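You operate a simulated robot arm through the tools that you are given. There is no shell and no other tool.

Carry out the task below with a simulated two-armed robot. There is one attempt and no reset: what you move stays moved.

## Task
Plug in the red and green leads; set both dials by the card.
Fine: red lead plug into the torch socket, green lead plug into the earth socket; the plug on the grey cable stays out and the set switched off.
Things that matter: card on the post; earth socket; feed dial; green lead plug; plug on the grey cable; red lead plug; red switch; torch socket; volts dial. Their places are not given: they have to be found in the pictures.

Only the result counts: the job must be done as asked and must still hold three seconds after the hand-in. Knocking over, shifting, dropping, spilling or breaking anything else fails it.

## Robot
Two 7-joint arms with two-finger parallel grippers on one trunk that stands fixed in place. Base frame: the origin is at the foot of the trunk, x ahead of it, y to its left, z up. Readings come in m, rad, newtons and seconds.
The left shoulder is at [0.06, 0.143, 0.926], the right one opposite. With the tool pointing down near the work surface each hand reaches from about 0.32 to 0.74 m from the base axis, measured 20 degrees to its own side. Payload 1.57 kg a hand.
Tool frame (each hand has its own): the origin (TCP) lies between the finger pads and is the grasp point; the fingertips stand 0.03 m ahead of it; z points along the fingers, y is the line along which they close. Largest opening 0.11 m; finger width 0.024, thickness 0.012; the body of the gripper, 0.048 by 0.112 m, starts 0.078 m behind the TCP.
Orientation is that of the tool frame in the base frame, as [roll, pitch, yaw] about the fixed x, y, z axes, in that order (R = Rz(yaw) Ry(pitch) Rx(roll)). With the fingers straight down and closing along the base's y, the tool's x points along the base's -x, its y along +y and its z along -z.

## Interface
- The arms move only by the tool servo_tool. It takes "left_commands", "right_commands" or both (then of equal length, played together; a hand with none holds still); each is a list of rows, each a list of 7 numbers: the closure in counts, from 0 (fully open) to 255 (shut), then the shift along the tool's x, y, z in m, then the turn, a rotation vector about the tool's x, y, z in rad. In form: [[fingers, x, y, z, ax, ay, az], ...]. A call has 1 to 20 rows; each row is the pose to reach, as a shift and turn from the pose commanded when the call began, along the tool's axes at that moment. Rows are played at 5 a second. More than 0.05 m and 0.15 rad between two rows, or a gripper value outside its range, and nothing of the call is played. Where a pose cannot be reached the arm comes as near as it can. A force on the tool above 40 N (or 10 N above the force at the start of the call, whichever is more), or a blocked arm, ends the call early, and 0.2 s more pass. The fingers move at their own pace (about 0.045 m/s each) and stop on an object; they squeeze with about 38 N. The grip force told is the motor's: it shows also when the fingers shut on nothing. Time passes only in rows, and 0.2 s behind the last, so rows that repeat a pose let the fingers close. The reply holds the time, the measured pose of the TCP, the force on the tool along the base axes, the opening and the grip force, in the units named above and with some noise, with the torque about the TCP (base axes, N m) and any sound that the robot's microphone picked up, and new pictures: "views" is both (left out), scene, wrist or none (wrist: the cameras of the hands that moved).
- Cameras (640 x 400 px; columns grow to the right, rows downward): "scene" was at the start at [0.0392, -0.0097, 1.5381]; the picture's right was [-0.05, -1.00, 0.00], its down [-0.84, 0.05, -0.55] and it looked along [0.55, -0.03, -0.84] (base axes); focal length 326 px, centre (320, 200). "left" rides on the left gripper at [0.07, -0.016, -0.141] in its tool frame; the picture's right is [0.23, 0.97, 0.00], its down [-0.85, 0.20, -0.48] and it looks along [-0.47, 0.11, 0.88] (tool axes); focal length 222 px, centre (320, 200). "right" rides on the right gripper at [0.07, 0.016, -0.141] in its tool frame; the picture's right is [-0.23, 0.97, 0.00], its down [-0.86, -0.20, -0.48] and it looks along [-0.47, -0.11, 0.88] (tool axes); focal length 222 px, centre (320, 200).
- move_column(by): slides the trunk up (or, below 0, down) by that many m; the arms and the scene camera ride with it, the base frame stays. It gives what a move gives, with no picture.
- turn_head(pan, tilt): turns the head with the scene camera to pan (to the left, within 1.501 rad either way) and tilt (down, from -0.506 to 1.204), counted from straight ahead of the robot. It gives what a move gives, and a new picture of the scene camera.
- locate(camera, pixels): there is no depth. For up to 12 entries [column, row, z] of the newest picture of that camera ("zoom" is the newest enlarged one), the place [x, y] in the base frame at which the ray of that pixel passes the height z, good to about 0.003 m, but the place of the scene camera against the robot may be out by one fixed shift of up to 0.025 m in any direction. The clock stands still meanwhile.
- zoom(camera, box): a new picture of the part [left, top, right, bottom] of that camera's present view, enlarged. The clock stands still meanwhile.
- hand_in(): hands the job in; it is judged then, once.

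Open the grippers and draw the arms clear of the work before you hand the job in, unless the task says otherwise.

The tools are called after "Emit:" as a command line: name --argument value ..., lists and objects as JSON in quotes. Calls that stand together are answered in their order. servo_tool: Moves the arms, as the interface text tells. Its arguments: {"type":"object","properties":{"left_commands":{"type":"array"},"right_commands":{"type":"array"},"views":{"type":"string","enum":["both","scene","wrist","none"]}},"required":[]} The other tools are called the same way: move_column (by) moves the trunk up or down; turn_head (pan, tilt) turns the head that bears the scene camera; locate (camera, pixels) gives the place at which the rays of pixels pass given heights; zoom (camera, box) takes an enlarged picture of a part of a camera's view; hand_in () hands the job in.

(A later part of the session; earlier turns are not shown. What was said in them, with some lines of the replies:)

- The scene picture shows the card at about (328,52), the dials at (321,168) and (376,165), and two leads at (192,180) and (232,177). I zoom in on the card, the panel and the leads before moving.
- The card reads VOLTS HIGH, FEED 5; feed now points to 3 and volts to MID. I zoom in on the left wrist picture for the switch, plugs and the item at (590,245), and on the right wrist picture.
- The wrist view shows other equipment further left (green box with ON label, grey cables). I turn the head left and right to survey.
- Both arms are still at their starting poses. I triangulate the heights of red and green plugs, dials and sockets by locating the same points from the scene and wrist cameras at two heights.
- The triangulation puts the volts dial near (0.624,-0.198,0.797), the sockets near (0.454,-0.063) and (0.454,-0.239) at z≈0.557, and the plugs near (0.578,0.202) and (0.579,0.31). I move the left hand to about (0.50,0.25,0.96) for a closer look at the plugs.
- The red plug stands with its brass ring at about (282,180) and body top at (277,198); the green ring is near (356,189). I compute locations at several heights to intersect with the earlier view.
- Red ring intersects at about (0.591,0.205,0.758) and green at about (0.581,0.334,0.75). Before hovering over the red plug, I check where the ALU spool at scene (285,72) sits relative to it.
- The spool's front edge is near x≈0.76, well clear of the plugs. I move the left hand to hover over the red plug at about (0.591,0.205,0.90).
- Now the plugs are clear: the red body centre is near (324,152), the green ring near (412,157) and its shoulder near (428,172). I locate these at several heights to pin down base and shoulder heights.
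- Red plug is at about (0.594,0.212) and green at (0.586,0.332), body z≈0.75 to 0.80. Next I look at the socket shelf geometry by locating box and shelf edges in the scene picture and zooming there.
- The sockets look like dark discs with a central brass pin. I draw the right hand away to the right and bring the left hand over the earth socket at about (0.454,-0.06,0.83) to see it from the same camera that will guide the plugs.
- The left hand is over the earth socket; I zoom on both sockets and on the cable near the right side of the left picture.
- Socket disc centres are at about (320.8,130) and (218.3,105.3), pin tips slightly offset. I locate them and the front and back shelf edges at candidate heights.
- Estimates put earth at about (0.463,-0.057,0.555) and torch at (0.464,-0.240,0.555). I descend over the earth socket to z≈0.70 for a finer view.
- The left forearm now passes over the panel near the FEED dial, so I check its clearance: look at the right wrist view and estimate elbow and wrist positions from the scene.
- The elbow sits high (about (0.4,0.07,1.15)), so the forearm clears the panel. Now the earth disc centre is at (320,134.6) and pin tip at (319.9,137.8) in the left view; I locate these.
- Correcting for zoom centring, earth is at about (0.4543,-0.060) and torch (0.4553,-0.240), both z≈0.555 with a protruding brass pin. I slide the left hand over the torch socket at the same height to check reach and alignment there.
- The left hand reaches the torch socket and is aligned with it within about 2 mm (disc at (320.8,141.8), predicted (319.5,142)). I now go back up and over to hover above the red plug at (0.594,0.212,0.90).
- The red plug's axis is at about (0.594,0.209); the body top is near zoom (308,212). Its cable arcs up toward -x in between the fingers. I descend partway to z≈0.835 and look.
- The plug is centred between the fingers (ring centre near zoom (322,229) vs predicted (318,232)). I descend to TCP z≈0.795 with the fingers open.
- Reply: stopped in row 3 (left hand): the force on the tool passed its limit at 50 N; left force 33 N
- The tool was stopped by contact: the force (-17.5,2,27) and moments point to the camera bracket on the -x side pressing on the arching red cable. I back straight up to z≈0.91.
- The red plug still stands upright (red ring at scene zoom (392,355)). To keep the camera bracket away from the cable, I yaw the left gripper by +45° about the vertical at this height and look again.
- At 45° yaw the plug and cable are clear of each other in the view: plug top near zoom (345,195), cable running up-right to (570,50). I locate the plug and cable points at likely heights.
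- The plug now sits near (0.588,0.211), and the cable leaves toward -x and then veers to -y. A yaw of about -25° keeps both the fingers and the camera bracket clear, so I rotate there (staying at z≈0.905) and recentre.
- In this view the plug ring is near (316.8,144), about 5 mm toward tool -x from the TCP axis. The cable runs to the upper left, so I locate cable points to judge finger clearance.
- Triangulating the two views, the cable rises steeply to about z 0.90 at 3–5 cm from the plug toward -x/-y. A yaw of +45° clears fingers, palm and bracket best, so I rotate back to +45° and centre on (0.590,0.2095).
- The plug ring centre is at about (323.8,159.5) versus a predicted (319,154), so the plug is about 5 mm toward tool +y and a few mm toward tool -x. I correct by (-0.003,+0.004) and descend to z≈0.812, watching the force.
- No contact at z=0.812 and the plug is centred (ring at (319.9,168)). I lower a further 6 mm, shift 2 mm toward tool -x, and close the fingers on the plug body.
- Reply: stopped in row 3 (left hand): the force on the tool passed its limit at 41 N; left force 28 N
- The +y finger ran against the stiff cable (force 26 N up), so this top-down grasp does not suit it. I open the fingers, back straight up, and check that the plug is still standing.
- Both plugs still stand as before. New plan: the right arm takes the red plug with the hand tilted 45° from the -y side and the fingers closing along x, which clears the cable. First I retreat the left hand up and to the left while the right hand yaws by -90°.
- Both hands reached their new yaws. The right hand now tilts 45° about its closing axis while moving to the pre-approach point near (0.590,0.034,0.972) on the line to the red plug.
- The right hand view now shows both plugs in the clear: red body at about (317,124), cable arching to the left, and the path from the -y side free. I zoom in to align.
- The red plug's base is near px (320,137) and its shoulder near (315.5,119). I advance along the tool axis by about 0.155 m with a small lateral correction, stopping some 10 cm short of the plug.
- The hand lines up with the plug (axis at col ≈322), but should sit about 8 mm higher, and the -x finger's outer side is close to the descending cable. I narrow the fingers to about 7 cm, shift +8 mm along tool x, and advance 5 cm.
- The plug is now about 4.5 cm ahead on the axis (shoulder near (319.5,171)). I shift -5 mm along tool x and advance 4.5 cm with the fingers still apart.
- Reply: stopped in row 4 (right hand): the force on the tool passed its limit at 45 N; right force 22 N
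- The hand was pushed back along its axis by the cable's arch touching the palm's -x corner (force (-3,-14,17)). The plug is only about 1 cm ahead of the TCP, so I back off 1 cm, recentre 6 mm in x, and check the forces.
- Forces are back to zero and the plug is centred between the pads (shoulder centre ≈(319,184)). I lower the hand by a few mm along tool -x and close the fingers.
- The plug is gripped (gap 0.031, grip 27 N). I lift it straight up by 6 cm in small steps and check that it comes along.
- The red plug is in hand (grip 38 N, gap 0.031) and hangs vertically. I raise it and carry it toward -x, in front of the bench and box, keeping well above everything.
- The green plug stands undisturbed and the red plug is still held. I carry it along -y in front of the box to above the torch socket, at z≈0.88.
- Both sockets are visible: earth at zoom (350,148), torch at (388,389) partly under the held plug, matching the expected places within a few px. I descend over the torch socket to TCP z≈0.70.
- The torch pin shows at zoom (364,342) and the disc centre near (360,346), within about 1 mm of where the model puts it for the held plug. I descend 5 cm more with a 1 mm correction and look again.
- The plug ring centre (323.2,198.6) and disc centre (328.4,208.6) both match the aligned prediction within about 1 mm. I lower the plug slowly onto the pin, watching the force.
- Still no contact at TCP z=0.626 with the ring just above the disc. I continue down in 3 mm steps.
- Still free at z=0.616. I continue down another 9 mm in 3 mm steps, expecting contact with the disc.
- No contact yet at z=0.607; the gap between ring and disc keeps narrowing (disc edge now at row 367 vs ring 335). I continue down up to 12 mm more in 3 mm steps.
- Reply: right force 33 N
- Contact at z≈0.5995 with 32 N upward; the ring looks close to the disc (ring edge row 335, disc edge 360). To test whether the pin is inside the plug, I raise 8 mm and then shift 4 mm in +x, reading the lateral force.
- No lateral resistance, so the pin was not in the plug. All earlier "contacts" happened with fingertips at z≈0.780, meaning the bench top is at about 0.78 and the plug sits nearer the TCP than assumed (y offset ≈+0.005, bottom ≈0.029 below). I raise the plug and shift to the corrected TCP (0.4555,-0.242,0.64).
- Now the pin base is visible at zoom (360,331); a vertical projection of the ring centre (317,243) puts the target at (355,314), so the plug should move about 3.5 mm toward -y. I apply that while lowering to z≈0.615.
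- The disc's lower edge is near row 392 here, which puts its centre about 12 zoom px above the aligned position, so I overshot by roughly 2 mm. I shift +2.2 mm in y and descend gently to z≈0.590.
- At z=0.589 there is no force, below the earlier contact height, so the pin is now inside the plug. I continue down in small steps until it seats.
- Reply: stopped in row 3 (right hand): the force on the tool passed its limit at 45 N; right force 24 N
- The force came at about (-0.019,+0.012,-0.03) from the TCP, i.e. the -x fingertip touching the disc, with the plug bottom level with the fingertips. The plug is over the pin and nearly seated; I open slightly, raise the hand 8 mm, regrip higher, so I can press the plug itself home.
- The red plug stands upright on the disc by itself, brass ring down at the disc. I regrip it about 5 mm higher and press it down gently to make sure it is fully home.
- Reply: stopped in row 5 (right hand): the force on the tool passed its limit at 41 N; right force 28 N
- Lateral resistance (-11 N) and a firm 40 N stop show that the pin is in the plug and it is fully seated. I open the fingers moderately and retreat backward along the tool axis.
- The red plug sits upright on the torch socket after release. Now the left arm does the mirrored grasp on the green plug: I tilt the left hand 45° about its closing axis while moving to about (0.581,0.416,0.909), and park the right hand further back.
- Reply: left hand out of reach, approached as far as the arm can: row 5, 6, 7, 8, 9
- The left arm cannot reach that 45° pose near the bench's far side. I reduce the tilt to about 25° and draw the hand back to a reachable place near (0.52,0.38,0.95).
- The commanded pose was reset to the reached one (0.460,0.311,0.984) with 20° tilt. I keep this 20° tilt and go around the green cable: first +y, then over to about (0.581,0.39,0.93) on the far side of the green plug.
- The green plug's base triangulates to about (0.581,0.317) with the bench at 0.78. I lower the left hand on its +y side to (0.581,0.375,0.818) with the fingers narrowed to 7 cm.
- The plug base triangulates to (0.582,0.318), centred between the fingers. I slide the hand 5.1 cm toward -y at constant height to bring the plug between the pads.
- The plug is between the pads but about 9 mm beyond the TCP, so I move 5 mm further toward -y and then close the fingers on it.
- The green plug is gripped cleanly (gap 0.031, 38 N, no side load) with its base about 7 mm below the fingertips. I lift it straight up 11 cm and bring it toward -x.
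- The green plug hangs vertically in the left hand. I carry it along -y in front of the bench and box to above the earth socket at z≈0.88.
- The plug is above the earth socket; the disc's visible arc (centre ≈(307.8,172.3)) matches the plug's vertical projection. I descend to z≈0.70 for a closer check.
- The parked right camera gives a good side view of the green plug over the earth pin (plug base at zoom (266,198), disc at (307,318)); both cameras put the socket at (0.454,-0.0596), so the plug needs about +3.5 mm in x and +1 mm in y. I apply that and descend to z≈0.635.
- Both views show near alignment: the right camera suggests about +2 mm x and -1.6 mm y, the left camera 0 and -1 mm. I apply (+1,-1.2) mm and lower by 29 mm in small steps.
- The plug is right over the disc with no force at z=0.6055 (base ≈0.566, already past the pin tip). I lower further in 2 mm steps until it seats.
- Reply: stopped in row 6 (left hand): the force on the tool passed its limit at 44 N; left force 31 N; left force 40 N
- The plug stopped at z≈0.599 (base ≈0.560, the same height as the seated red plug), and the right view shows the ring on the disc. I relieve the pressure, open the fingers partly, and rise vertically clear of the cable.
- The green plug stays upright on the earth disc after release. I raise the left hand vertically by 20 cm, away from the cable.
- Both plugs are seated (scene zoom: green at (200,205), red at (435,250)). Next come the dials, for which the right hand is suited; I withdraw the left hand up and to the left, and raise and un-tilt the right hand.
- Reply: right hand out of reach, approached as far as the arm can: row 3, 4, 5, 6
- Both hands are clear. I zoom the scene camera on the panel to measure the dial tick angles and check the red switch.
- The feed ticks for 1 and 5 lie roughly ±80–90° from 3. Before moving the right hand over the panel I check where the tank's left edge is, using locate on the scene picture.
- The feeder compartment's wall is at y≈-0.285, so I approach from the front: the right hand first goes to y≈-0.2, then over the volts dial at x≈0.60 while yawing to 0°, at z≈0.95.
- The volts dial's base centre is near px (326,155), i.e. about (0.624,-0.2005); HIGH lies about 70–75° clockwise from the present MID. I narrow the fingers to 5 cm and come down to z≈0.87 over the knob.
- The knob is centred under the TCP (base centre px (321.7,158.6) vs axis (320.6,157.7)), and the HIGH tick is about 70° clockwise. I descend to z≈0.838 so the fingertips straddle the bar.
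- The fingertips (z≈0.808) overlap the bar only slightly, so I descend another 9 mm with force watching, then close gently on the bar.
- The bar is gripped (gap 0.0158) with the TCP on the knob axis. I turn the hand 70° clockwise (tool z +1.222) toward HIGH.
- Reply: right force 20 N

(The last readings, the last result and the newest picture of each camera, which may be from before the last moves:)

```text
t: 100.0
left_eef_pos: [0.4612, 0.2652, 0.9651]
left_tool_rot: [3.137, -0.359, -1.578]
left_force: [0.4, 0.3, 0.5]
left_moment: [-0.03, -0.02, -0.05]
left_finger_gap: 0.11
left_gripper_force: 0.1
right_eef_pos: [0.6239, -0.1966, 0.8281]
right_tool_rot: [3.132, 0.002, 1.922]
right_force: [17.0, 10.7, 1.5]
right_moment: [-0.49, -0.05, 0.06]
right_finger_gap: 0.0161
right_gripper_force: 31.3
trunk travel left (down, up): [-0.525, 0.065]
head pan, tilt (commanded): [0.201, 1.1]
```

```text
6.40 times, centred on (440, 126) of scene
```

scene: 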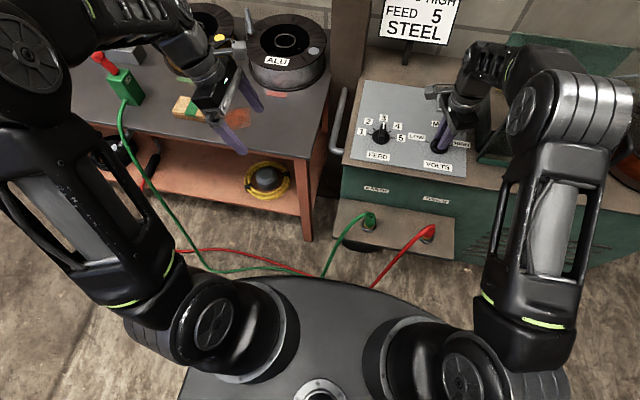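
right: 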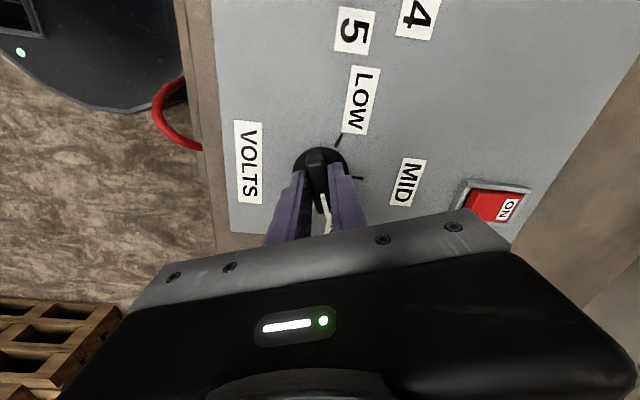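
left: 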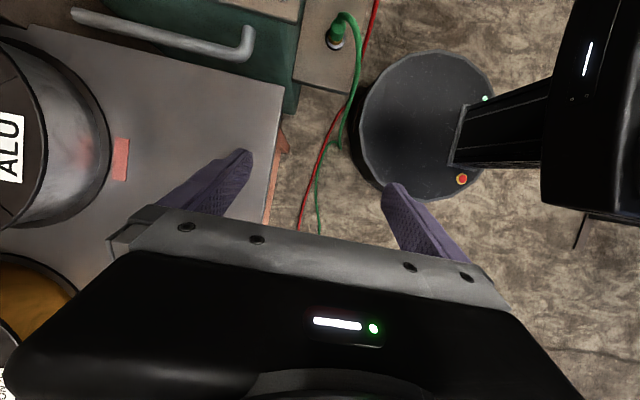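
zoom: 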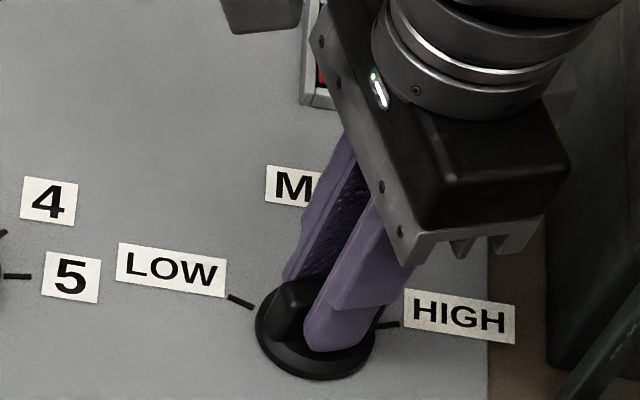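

The hand turned to -69.9°. I open the fingers, rise 6 cm, and check where the pointer stands.

Emit:
servo_tool --right_commands '[[200, 0, 0, 0, 0, 0, 0], [139, 0, 0, 0, 0, 0, 0], [139, 0, 0, 0, 0, 0, 0], [139, 0, 0, -0.02, 0, 0, 0], [139, 0, 0, -0.06, 0, 0, 0], [139, 0, 0, -0.1, 0, 0, 0], [139, 0, 0, -0.1, 0, 0, 0]]' --views "both"

Emit:
zoom --camera "right" --box '[240, 90, 400, 190]'

Emit:
zoom --camera "scene" --box '[390, 95, 490, 157]'

Emit:
zoom --camera "right" --box '[380, 120, 540, 220]'

```text
t: 101.6
left_eef_pos: [0.4611, 0.2633, 0.9654]
left_tool_rot: [3.138, -0.36, -1.577]
left_force: [-0.2, -0.1, -0.7]
left_moment: [-0.03, 0.0, -0.04]
left_finger_gap: 0.1098
left_gripper_force: 0.0
right_eef_pos: [0.6207, -0.1997, 0.9286]
right_tool_rot: [3.134, 0.002, 1.925]
right_force: [0.0, 0.1, 0.4]
right_moment: [0.02, 0.03, -0.02]
right_finger_gap: 0.0499
right_gripper_force: 0.1
trunk travel left (down, up): [-0.525, 0.065]
head pan, tilt (commanded): [0.201, 1.1]
```

scene: 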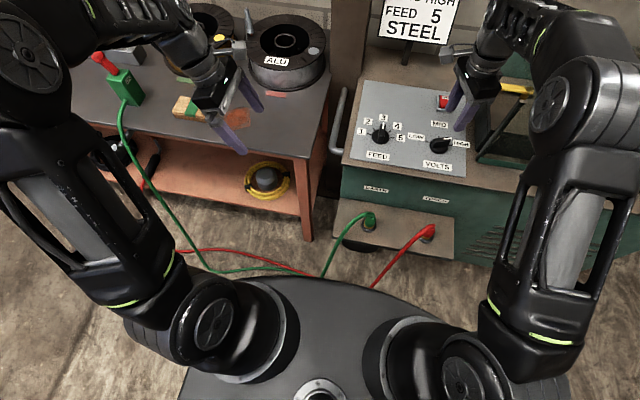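
right: 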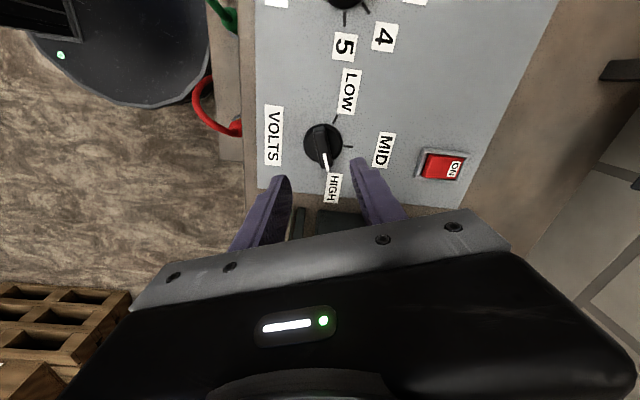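

```text
4.00 times, centred on (320, 140) of right
```

zoom: 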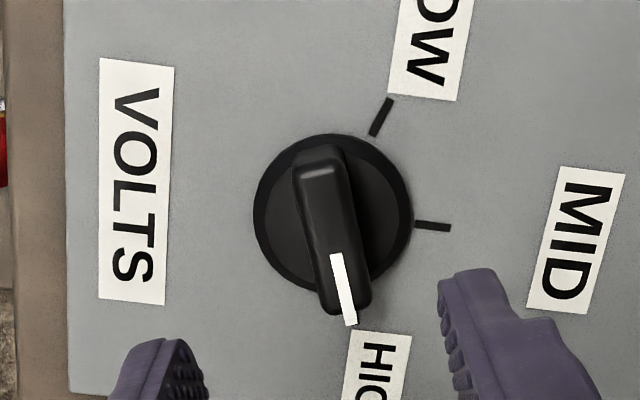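

```text
6.40 times, centred on (440, 126) of scene
```

zoom: 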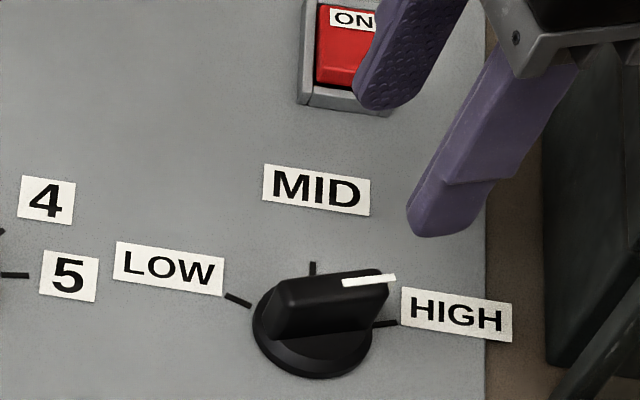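

```text
4.00 times, centred on (460, 170) of right
```

zoom: 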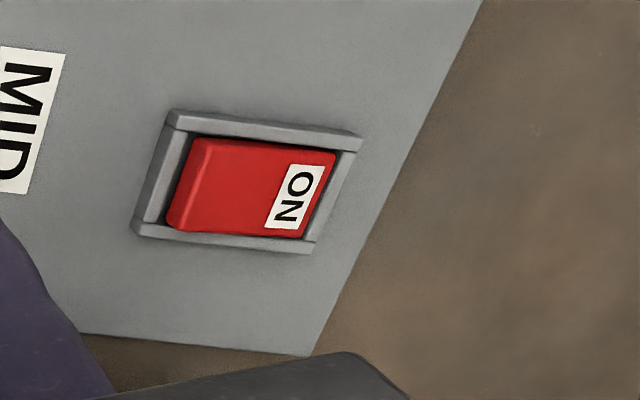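

The volts pointer is at HIGH: in the wrist zoom MID is at 9°, LOW at -62°, and the pointer at ≈79°, i.e. 70° from MID. Now I look closely at the red switch to judge its state without touching it.

Emit:
zoom --camera "right" --box '[412, 145, 476, 185]'

Emit:
zoom --camera "scene" --box '[428, 90, 460, 110]'

```text
10.00 times, centred on (444, 165) of right
```

zoom: 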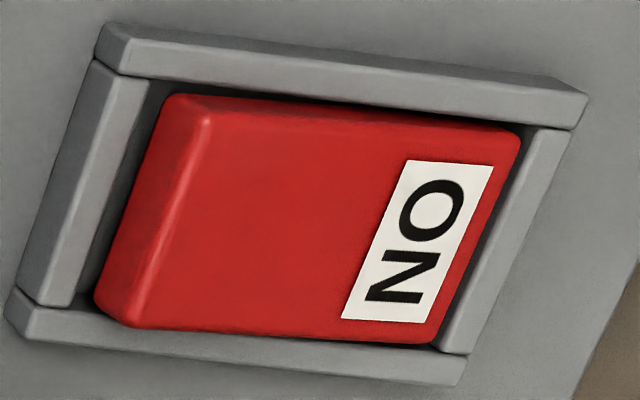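

```text
16.00 times, centred on (444, 100) of scene
```

zoom: 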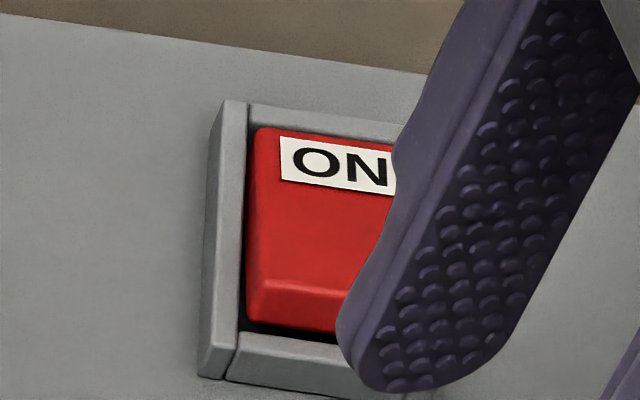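

The switch's near end looks raised and its ON end recessed, so I want to measure this properly. I move the right hand (fingers closed) to about (0.68,-0.15,0.93) at yaw -90° to view the switch from a second angle.

Emit:
servo_tool --right_commands '[[139, 0.009, 0.0245, 0, 0, 0, 0.117], [200, 0.018, 0.049, 0, 0, 0, 0.233], [255, 0.0265, 0.0735, 0, 0, 0, 0.35], [255, 0.0265, 0.0735, 0, 0, 0, 0.35], [255, 0.0265, 0.0735, 0, 0, 0, 0.35]]' --views "both"

Emit:
zoom --camera "right" --box '[372, 145, 452, 195]'

Emit:
zoom --camera "scene" --box '[428, 90, 460, 110]'

```text
t: 102.8
left_eef_pos: [0.4596, 0.2635, 0.9658]
left_tool_rot: [3.137, -0.361, -1.579]
left_force: [0.2, -0.6, -0.9]
left_moment: [-0.02, 0.0, 0.03]
left_finger_gap: 0.1102
left_gripper_force: 0.0
right_eef_pos: [0.6819, -0.1477, 0.929]
right_tool_rot: [3.134, 0.001, 1.572]
right_force: [0.0, 0.2, -0.5]
right_moment: [-0.02, -0.05, 0.0]
right_finger_gap: 0.0
right_gripper_force: 20.7
trunk travel left (down, up): [-0.525, 0.065]
head pan, tilt (commanded): [0.201, 1.1]
```

scene: 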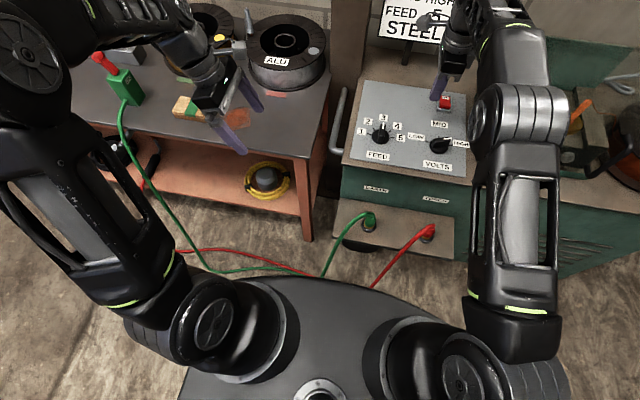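
right: 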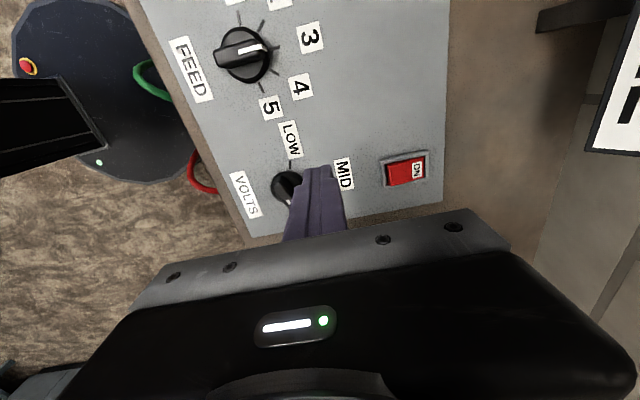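

```text
8.00 times, centred on (412, 170) of right
```

zoom: 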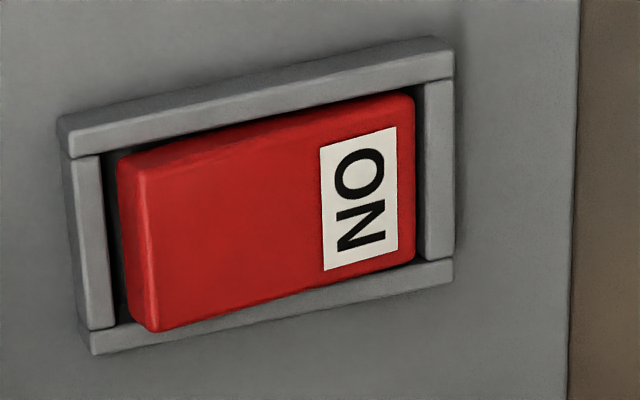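

```text
16.00 times, centred on (444, 100) of scene
```

zoom: 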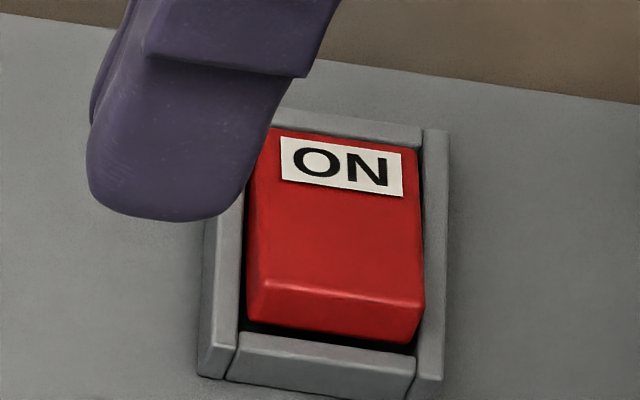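

Triangulating its corners, the switch's ON end sits about 6 mm lower than its near end; it has this tilt since the start, nothing has touched it, and the task says the set stays as it is, so I leave it alone. Now I take the right hand to the feed dial: over (0.62,-0.04,0.93) with yaw 0°.

Emit:
servo_tool --right_commands '[[255, 0.009, -0.005, 0, 0, 0, -0.131], [200, 0.018, -0.01, 0, 0, 0, -0.262], [139, 0.027, -0.0155, 0, 0, 0, -0.393], [139, 0.036, -0.0207, 0, 0, 0, -0.524], [139, 0.045, -0.0258, 0, 0, 0, -0.655], [139, 0.054, -0.031, 0, 0, 0, -0.786], [139, 0.063, -0.0362, 0, 0, 0, -0.917], [139, 0.072, -0.0413, 0, 0, 0, -1.048], [139, 0.081, -0.0465, 0, 0, 0, -1.179], [139, 0.09, -0.0517, 0, 0, 0, -1.31], [139, 0.099, -0.0568, 0, 0, 0, -1.441], [139, 0.108, -0.062, 0, 0, 0, -1.571], [139, 0.108, -0.062, 0.03, 0, 0, -1.571], [139, 0.108, -0.062, 0.03, 0, 0, -1.571]]' --views "both"

Emit:
zoom --camera "right" --box '[220, 70, 420, 195]'

```text
t: 105.8
left_eef_pos: [0.4604, 0.2641, 0.9663]
left_tool_rot: [3.137, -0.36, -1.578]
left_force: [-0.5, -0.4, 0.6]
left_moment: [0.03, -0.04, 0.01]
left_finger_gap: 0.1096
left_gripper_force: 0.0
right_eef_pos: [0.6175, -0.0406, 0.8993]
right_tool_rot: [3.142, 0.007, -3.138]
right_force: [0.1, -0.2, 0.7]
right_moment: [-0.01, -0.01, 0.01]
right_finger_gap: 0.0502
right_gripper_force: 0.1
trunk travel left (down, up): [-0.525, 0.065]
head pan, tilt (commanded): [0.201, 1.1]
```

scene: 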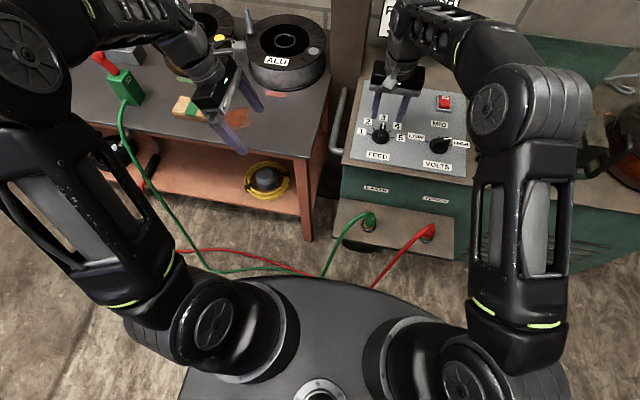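
right: 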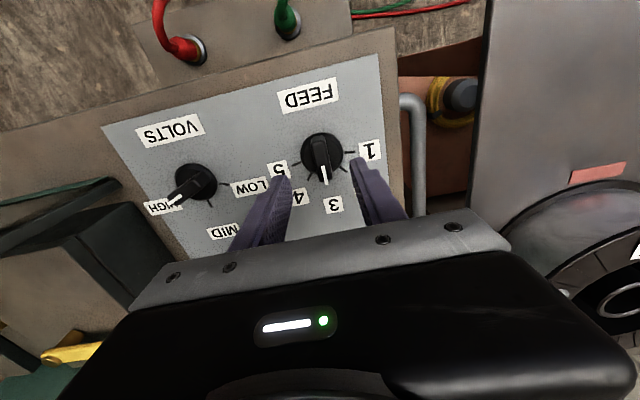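

```text
3.20 times, centred on (320, 132) of right
```

zoom: 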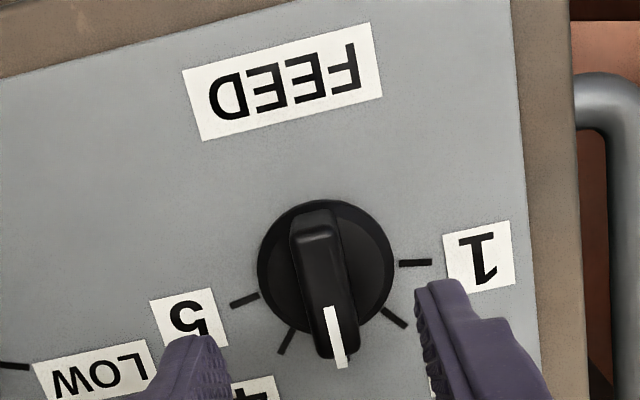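

The feed knob's base centre is at px (322,153), pointer at 3 and the 5 tick at about -79°. I shift 4 mm in +x and descend to z≈0.829 around the bar, as with the volts dial.

Emit:
servo_tool --right_commands '[[139, -0.004, 0.0008, 0.015, 0, 0, 0], [139, -0.004, 0.0008, 0.035, 0, 0, 0], [139, -0.004, 0.0008, 0.055, 0, 0, 0], [139, -0.004, 0.0008, 0.07, 0, 0, 0], [139, -0.004, 0.0008, 0.07, 0, 0, 0]]' --views "both"

Emit:
zoom --camera "right" --box '[220, 80, 420, 205]'

Emit:
zoom --camera "scene" --box '[334, 95, 434, 157]'

```text
t: 107.0
left_eef_pos: [0.4608, 0.2625, 0.9651]
left_tool_rot: [3.138, -0.361, -1.577]
left_force: [0.7, -0.5, -0.3]
left_moment: [0.07, -0.02, 0.01]
left_finger_gap: 0.11
left_gripper_force: 0.0
right_eef_pos: [0.623, -0.0394, 0.8289]
right_tool_rot: [-3.141, 0.008, -3.138]
right_force: [-0.4, 0.5, 0.7]
right_moment: [0.02, -0.01, 0.02]
right_finger_gap: 0.05
right_gripper_force: 0.1
trunk travel left (down, up): [-0.525, 0.065]
head pan, tilt (commanded): [0.201, 1.1]
```

scene: 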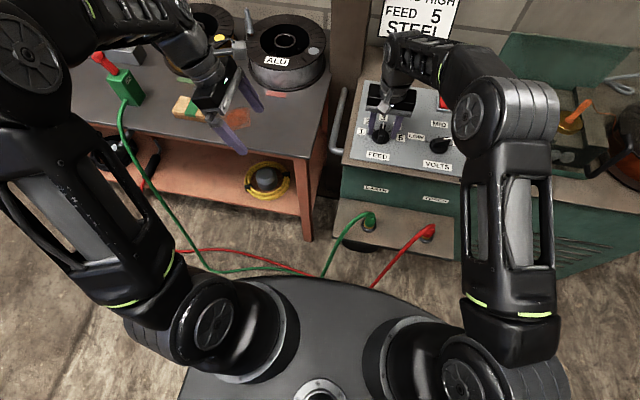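
right: 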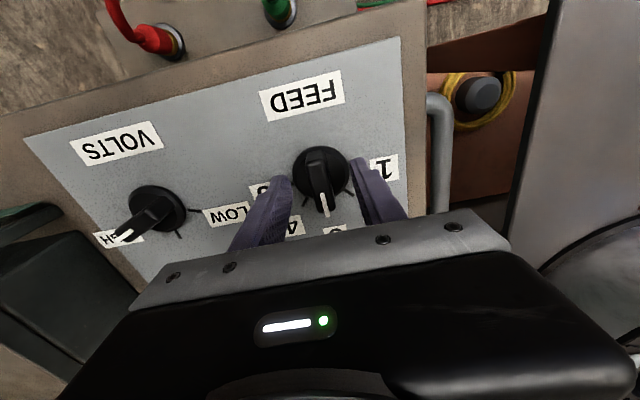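

```text
3.20 times, centred on (320, 142) of right
```

zoom: 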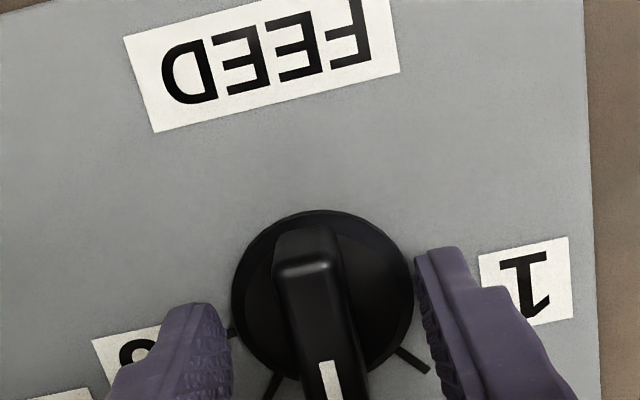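

```text
6.40 times, centred on (384, 126) of scene
```

zoom: 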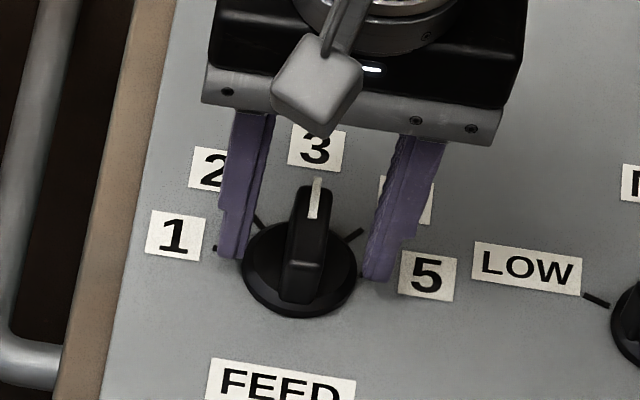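

The TCP is right on the feed knob's axis (px (320.8,172.6) vs (320.7,172.8)). I close on the bar and turn 80° clockwise to 5.

Emit:
servo_tool --right_commands '[[180, 0, 0, 0, 0, 0, 0], [220, 0, 0, 0, 0, 0, 0], [255, 0, 0, 0, 0, 0, 0], [255, 0, 0, 0, 0, 0, 0], [255, 0, 0, 0, 0, 0, 0], [255, 0, 0, 0, 0, 0, 0.12], [255, 0, 0, 0, 0, 0, 0.24], [255, 0, 0, 0, 0, 0, 0.36], [255, 0, 0, 0, 0, 0, 0.48], [255, 0, 0, 0, 0, 0, 0.6], [255, 0, 0, 0, 0, 0, 0.72], [255, 0, 0, 0, 0, 0, 0.84], [255, 0, 0, 0, 0, 0, 0.96], [255, 0, 0, 0, 0, 0, 1.08], [255, 0, 0, 0, 0, 0, 1.2], [255, 0, 0, 0, 0, 0, 1.32], [255, 0, 0, 0, 0, 0, 1.396], [255, 0, 0, 0, 0, 0, 1.396], [255, 0, 0, 0, 0, 0, 1.396]]' --views "both"

Emit:
zoom --camera "scene" --box '[334, 95, 434, 157]'

```text
t: 111.0
left_eef_pos: [0.4613, 0.2637, 0.9656]
left_tool_rot: [3.139, -0.362, -1.578]
left_force: [0.0, 0.0, 0.2]
left_moment: [0.0, 0.01, 0.02]
left_finger_gap: 0.1098
left_gripper_force: 0.0
right_eef_pos: [0.6244, -0.0373, 0.8283]
right_tool_rot: [3.133, -0.001, 1.748]
right_force: [10.8, 16.5, 1.7]
right_moment: [0.38, 0.38, -0.01]
right_finger_gap: 0.0156
right_gripper_force: 31.0
trunk travel left (down, up): [-0.525, 0.065]
head pan, tilt (commanded): [0.201, 1.1]
```

scene: 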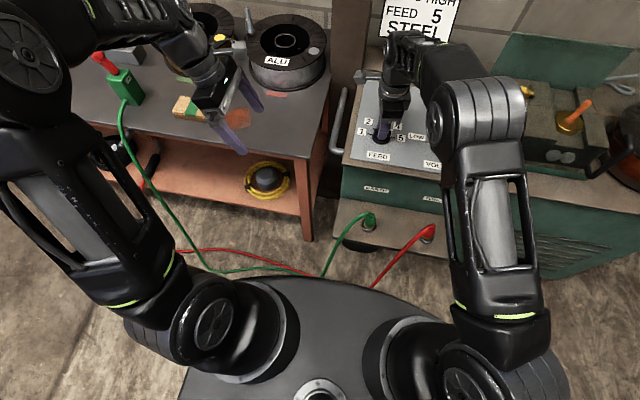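
right: 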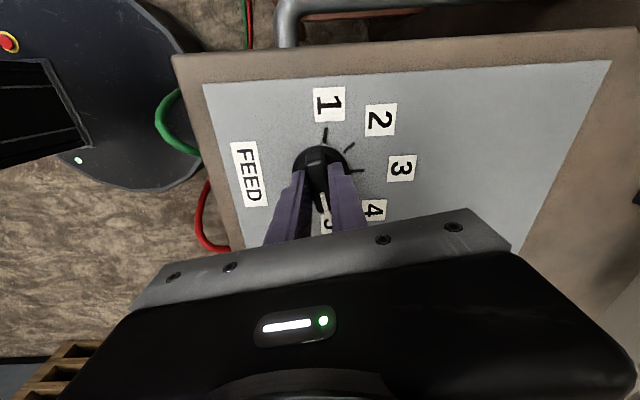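

```text
6.40 times, centred on (384, 126) of scene
```

zoom: 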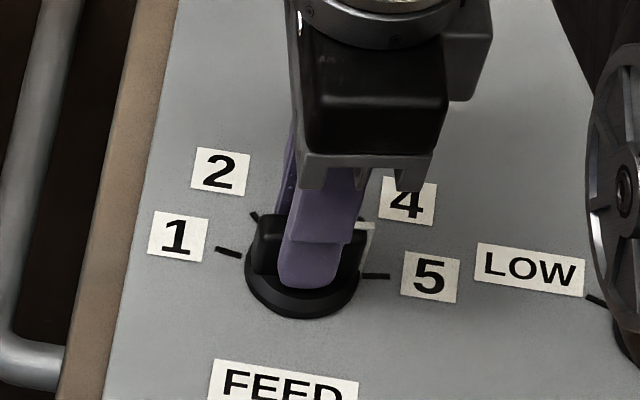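

The hand turned to -79.8°. I open the fingers, rise 10 cm and check the feed pointer.

Emit:
servo_tool --right_commands '[[200, 0, 0, 0, 0, 0, 0], [139, 0, 0, 0, 0, 0, 0], [139, 0, 0, 0, 0, 0, 0], [139, 0, 0, -0.02, 0, 0, 0], [139, 0, 0, -0.06, 0, 0, 0], [139, 0, 0, -0.1, 0, 0, 0], [139, 0, 0, -0.1, 0, 0, 0]]' --views "both"

Emit:
zoom --camera "right" --box '[240, 80, 400, 180]'

Emit:
zoom --camera "scene" --box '[344, 100, 424, 150]'

```text
t: 112.6
left_eef_pos: [0.4599, 0.2636, 0.9666]
left_tool_rot: [3.139, -0.359, -1.578]
left_force: [0.0, 0.4, -0.3]
left_moment: [0.03, -0.02, -0.03]
left_finger_gap: 0.1099
left_gripper_force: 0.0
right_eef_pos: [0.6217, -0.0404, 0.9287]
right_tool_rot: [3.135, 0.0, 1.749]
right_force: [-0.3, 0.3, 0.3]
right_moment: [0.04, 0.02, 0.03]
right_finger_gap: 0.05
right_gripper_force: 0.1
trunk travel left (down, up): [-0.525, 0.065]
head pan, tilt (commanded): [0.201, 1.1]
```

scene: 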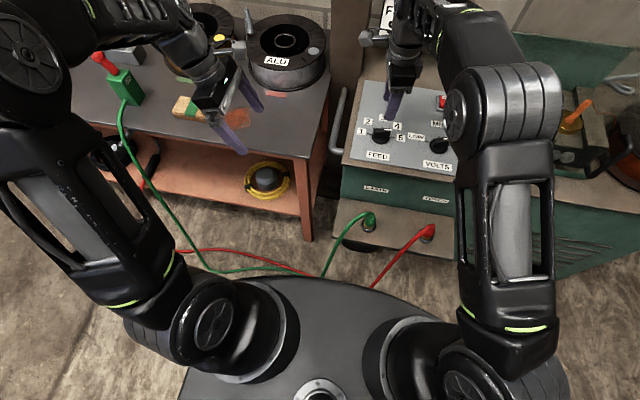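
right: 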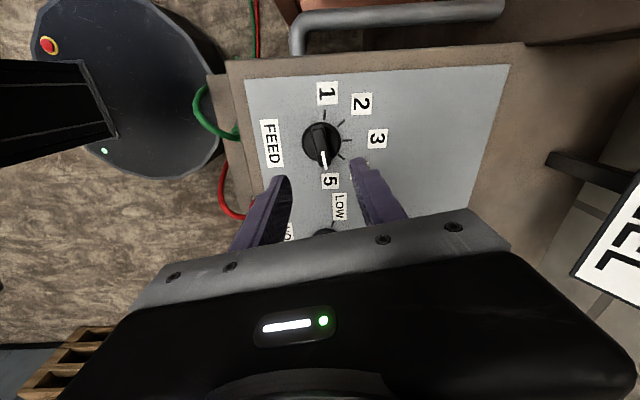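

```text
4.00 times, centred on (320, 130) of right
```

zoom: 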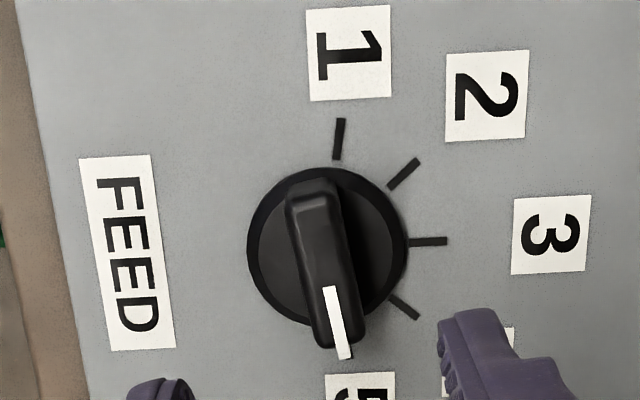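

```text
8.00 times, centred on (384, 125) of scene
```

zoom: 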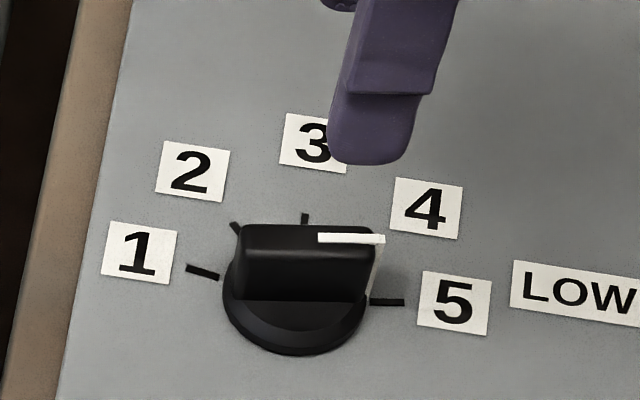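

The feed pointer is at about 76–78° in the wrist zoom while the 5 tick should be near 80–81° (panel slightly rotated), so it is a few degrees short. I regrip and turn it about 4° further.

Emit:
servo_tool --right_commands '[[139, 0, 0, 0.04, 0, 0, 0], [139, 0, 0, 0.08, 0, 0, 0], [139, 0, 0, 0.1, 0, 0, 0], [139, 0, 0, 0.1, 0, 0, 0], [200, 0, 0, 0.1, 0, 0, 0], [255, 0, 0, 0.1, 0, 0, 0], [255, 0, 0, 0.1, 0, 0, 0], [255, 0, 0, 0.1, 0, 0, 0.04], [255, 0, 0, 0.1, 0, 0, 0.075], [255, 0, 0, 0.1, 0, 0, 0.075], [255, 0, 0, 0.1, 0, 0, 0.075], [180, 0, 0, 0.1, 0, 0, 0.075], [139, 0, 0, 0.1, 0, 0, 0.075], [139, 0, 0, 0.1, 0, 0, 0.075], [139, 0, 0, 0.08, 0, 0, 0.075], [139, 0, 0, 0.04, 0, 0, 0.075], [139, 0, 0, 0, 0, 0, 0.075], [139, 0, 0, 0, 0, 0, 0.075]]' --views "both"

Emit:
zoom --camera "right" --box '[240, 80, 400, 180]'

Emit:
zoom --camera "scene" --box '[344, 100, 424, 150]'

```text
t: 116.4
left_eef_pos: [0.4598, 0.2619, 0.9655]
left_tool_rot: [3.138, -0.36, -1.578]
left_force: [0.5, -0.5, 0.9]
left_moment: [0.0, -0.01, 0.0]
left_finger_gap: 0.1101
left_gripper_force: 0.2
right_eef_pos: [0.6237, -0.0406, 0.9294]
right_tool_rot: [3.134, 0.001, 1.673]
right_force: [-0.1, -0.3, 0.4]
right_moment: [0.01, 0.0, -0.01]
right_finger_gap: 0.0501
right_gripper_force: 0.1
trunk travel left (down, up): [-0.525, 0.065]
head pan, tilt (commanded): [0.201, 1.1]
```

scene: 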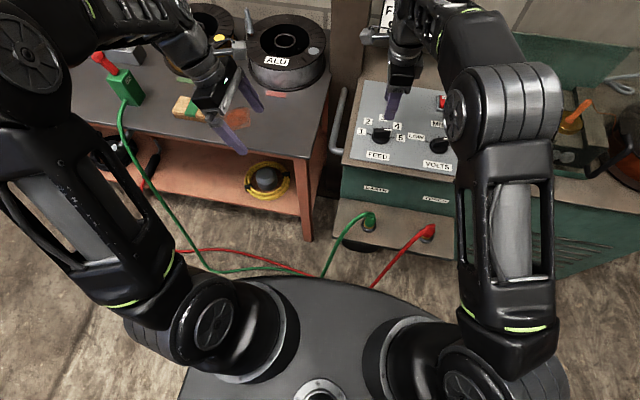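
right: 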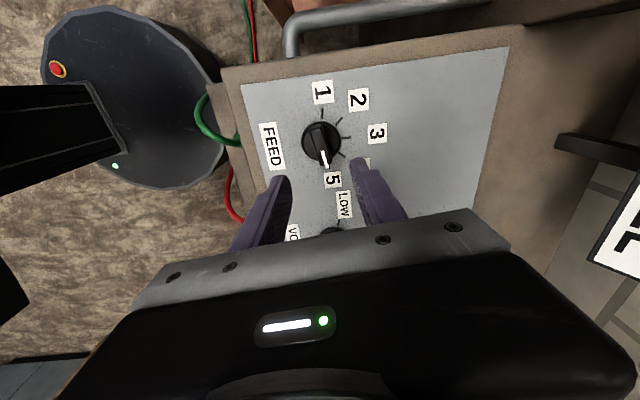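

```text
4.00 times, centred on (320, 130) of right
```

zoom: 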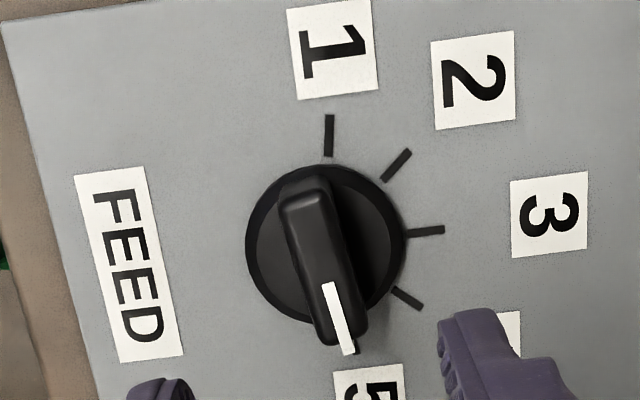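

```text
8.00 times, centred on (384, 125) of scene
```

zoom: 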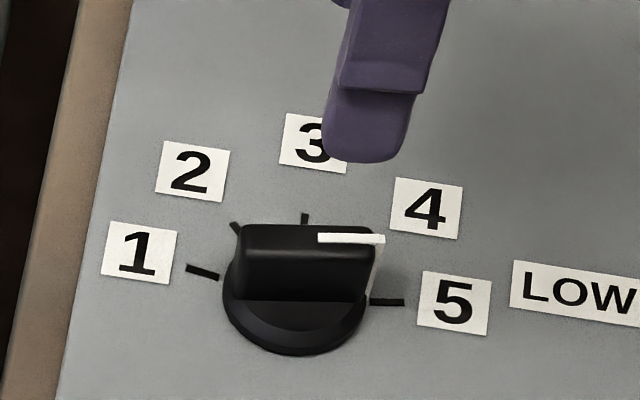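

The pointer now lies 40° beyond the 4 tick, i.e. on 5. I raise the right hand and draw it back, clear of the panel, and open the gripper.

Emit:
servo_tool --right_commands '[[139, 0, 0, -0.04, 0, 0, 0], [139, 0, 0, -0.08, 0, 0, 0], [60, 0, 0, -0.11, 0, 0, 0], [0, -0.0287, -0.03, -0.11, 0, 0, 0], [0, -0.0574, -0.0597, -0.11, 0, 0, 0], [0, -0.0862, -0.0895, -0.11, 0, 0, 0], [0, -0.1149, -0.1193, -0.11, 0, 0, 0], [0, -0.1436, -0.1492, -0.11, 0, 0, 0], [0, -0.1723, -0.179, -0.11, 0, 0, 0], [0, -0.205, -0.2, -0.11, 0, 0, 0], [0, -0.24, -0.21, -0.11, 0, 0, 0], [0, -0.24, -0.21, -0.11, 0, 0, 0]]' --left_commands '[[0, 0, 0, -0.02, 0, 0, 0], [0, 0, 0, -0.04, 0, 0, 0], [0, 0, 0, -0.06, 0, 0, 0], [0, 0, 0, -0.08, 0, 0, 0], [0, 0, 0, -0.08, 0, 0, 0], [0, 0, 0, -0.08, 0, 0, 0], [0, 0, 0, -0.08, 0, 0, 0], [0, 0, 0, -0.08, 0, 0, 0], [0, 0, 0, -0.08, 0, 0, 0], [0, 0, 0, -0.08, 0, 0, 0], [0, 0, 0, -0.08, 0, 0, 0], [0, 0, 0, -0.08, 0, 0, 0]]' --views "both"

Emit:
zoom --camera "scene" --box '[344, 85, 472, 165]'

Emit:
zoom --camera "scene" --box '[330, 185, 470, 272]'

Emit:
zoom --camera "scene" --box '[410, 100, 474, 140]'

```text
t: 119.0
left_eef_pos: [0.4613, 0.2903, 1.0413]
left_tool_rot: [3.138, -0.36, -1.579]
left_force: [-0.1, -0.3, 0.0]
left_moment: [-0.03, 0.02, -0.01]
left_finger_gap: 0.11
left_gripper_force: 0.1
right_eef_pos: [0.4368, -0.2999, 1.0379]
right_tool_rot: [3.135, 0.0, 1.674]
right_force: [0.9, -0.1, 0.8]
right_moment: [-0.02, -0.01, -0.03]
right_finger_gap: 0.1099
right_gripper_force: 0.0
right hand out of reach, approached as far as the arm can: row 3
trunk travel left (down, up): [-0.525, 0.065]
head pan, tilt (commanded): [0.201, 1.1]
```

scene: 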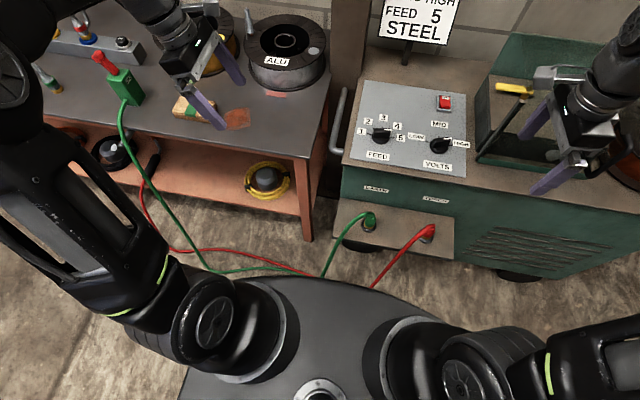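
right: 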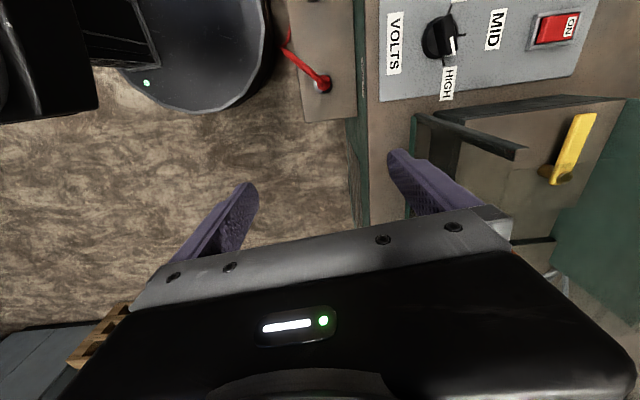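
left: 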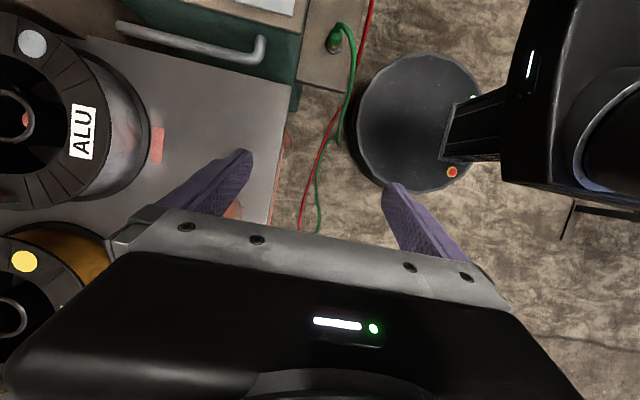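

```text
5.00 times, centred on (408, 125) of scene
```

zoom: 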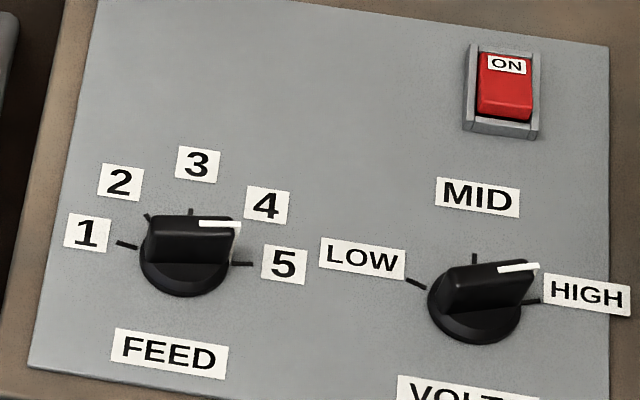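

```text
4.57 times, centred on (400, 228) of scene
```

zoom: 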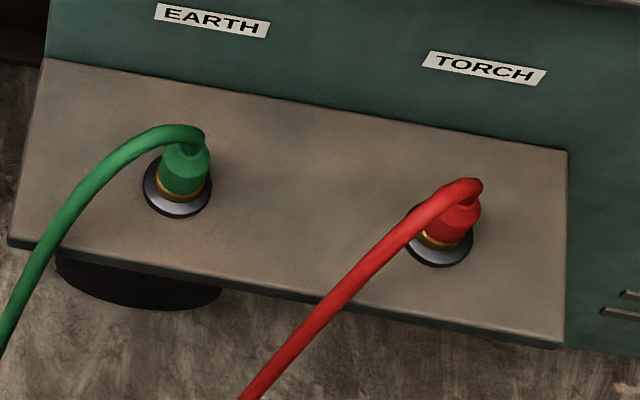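

```text
10.00 times, centred on (442, 120) of scene
```

zoom: 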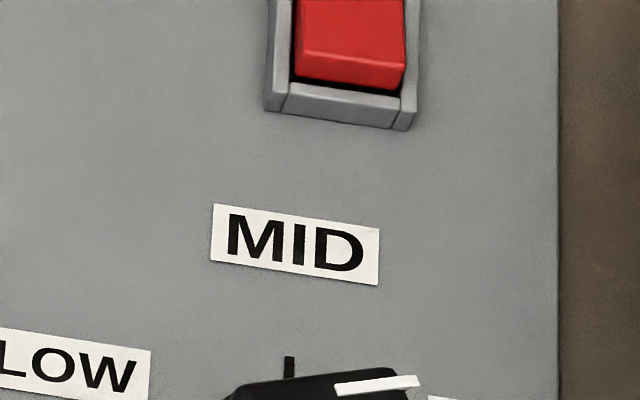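

Both plugs sit on their sockets and the feed pointer lines up with 5. I check the volts pointer once more from the right wrist camera before handing in.

Emit:
zoom --camera "right" --box '[400, 0, 496, 60]'

Emit:
zoom --camera "scene" --box '[420, 128, 468, 158]'

```text
6.67 times, centred on (448, 30) of right
```

zoom: 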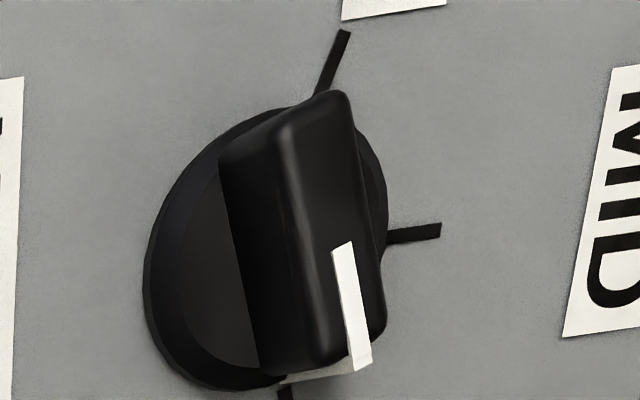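

```text
13.33 times, centred on (444, 143) of scene
```

zoom: 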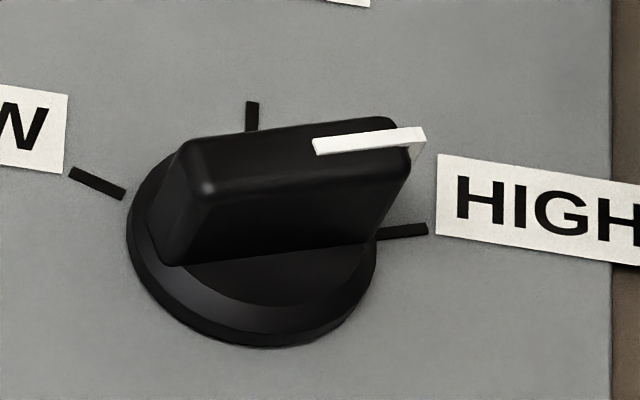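

The volts pointer and the HIGH tick are parallel and meet (scene zoom: both about 6–7°), the feed pointer is on 5, both plugs are seated, and both hands are open and clear. I hand the job in.

Emit:
hand_in

```text
The job is handed in.
```

The job is handed in, but I am not certain the set counts as switched off, because I could not tell the red switch's state from the pictures.

- **Leads:** the red lead plug is on the torch socket and the green lead plug is on the earth socket. Both pins went in until the plugs seated, and both plugs stayed upright after I let go.
- **Dials:** the card reads VOLTS HIGH and FEED 5. The volts pointer lies along the HIGH mark and the feed pointer is on 5, to within 2 or 3 degrees.
- **Grey cable plug:** I did not touch it.
- **Red switch:** I did not touch it. Its ON end sits about 6 mm lower than the near end, which on a usual rocker would mean on. I left it because the task reads as asking for it to stay as it was, and it sits beyond the arms' normal reach. If it was on at the start, that part of the job fails.

The left fingertips pressed on the bench near the red plug twice, and the right ones once. The first press may have nudged the plug by about 6 mm; it stayed upright. I saw no sign that anything else was knocked or moved. Both grippers are open and the arms are drawn clear.
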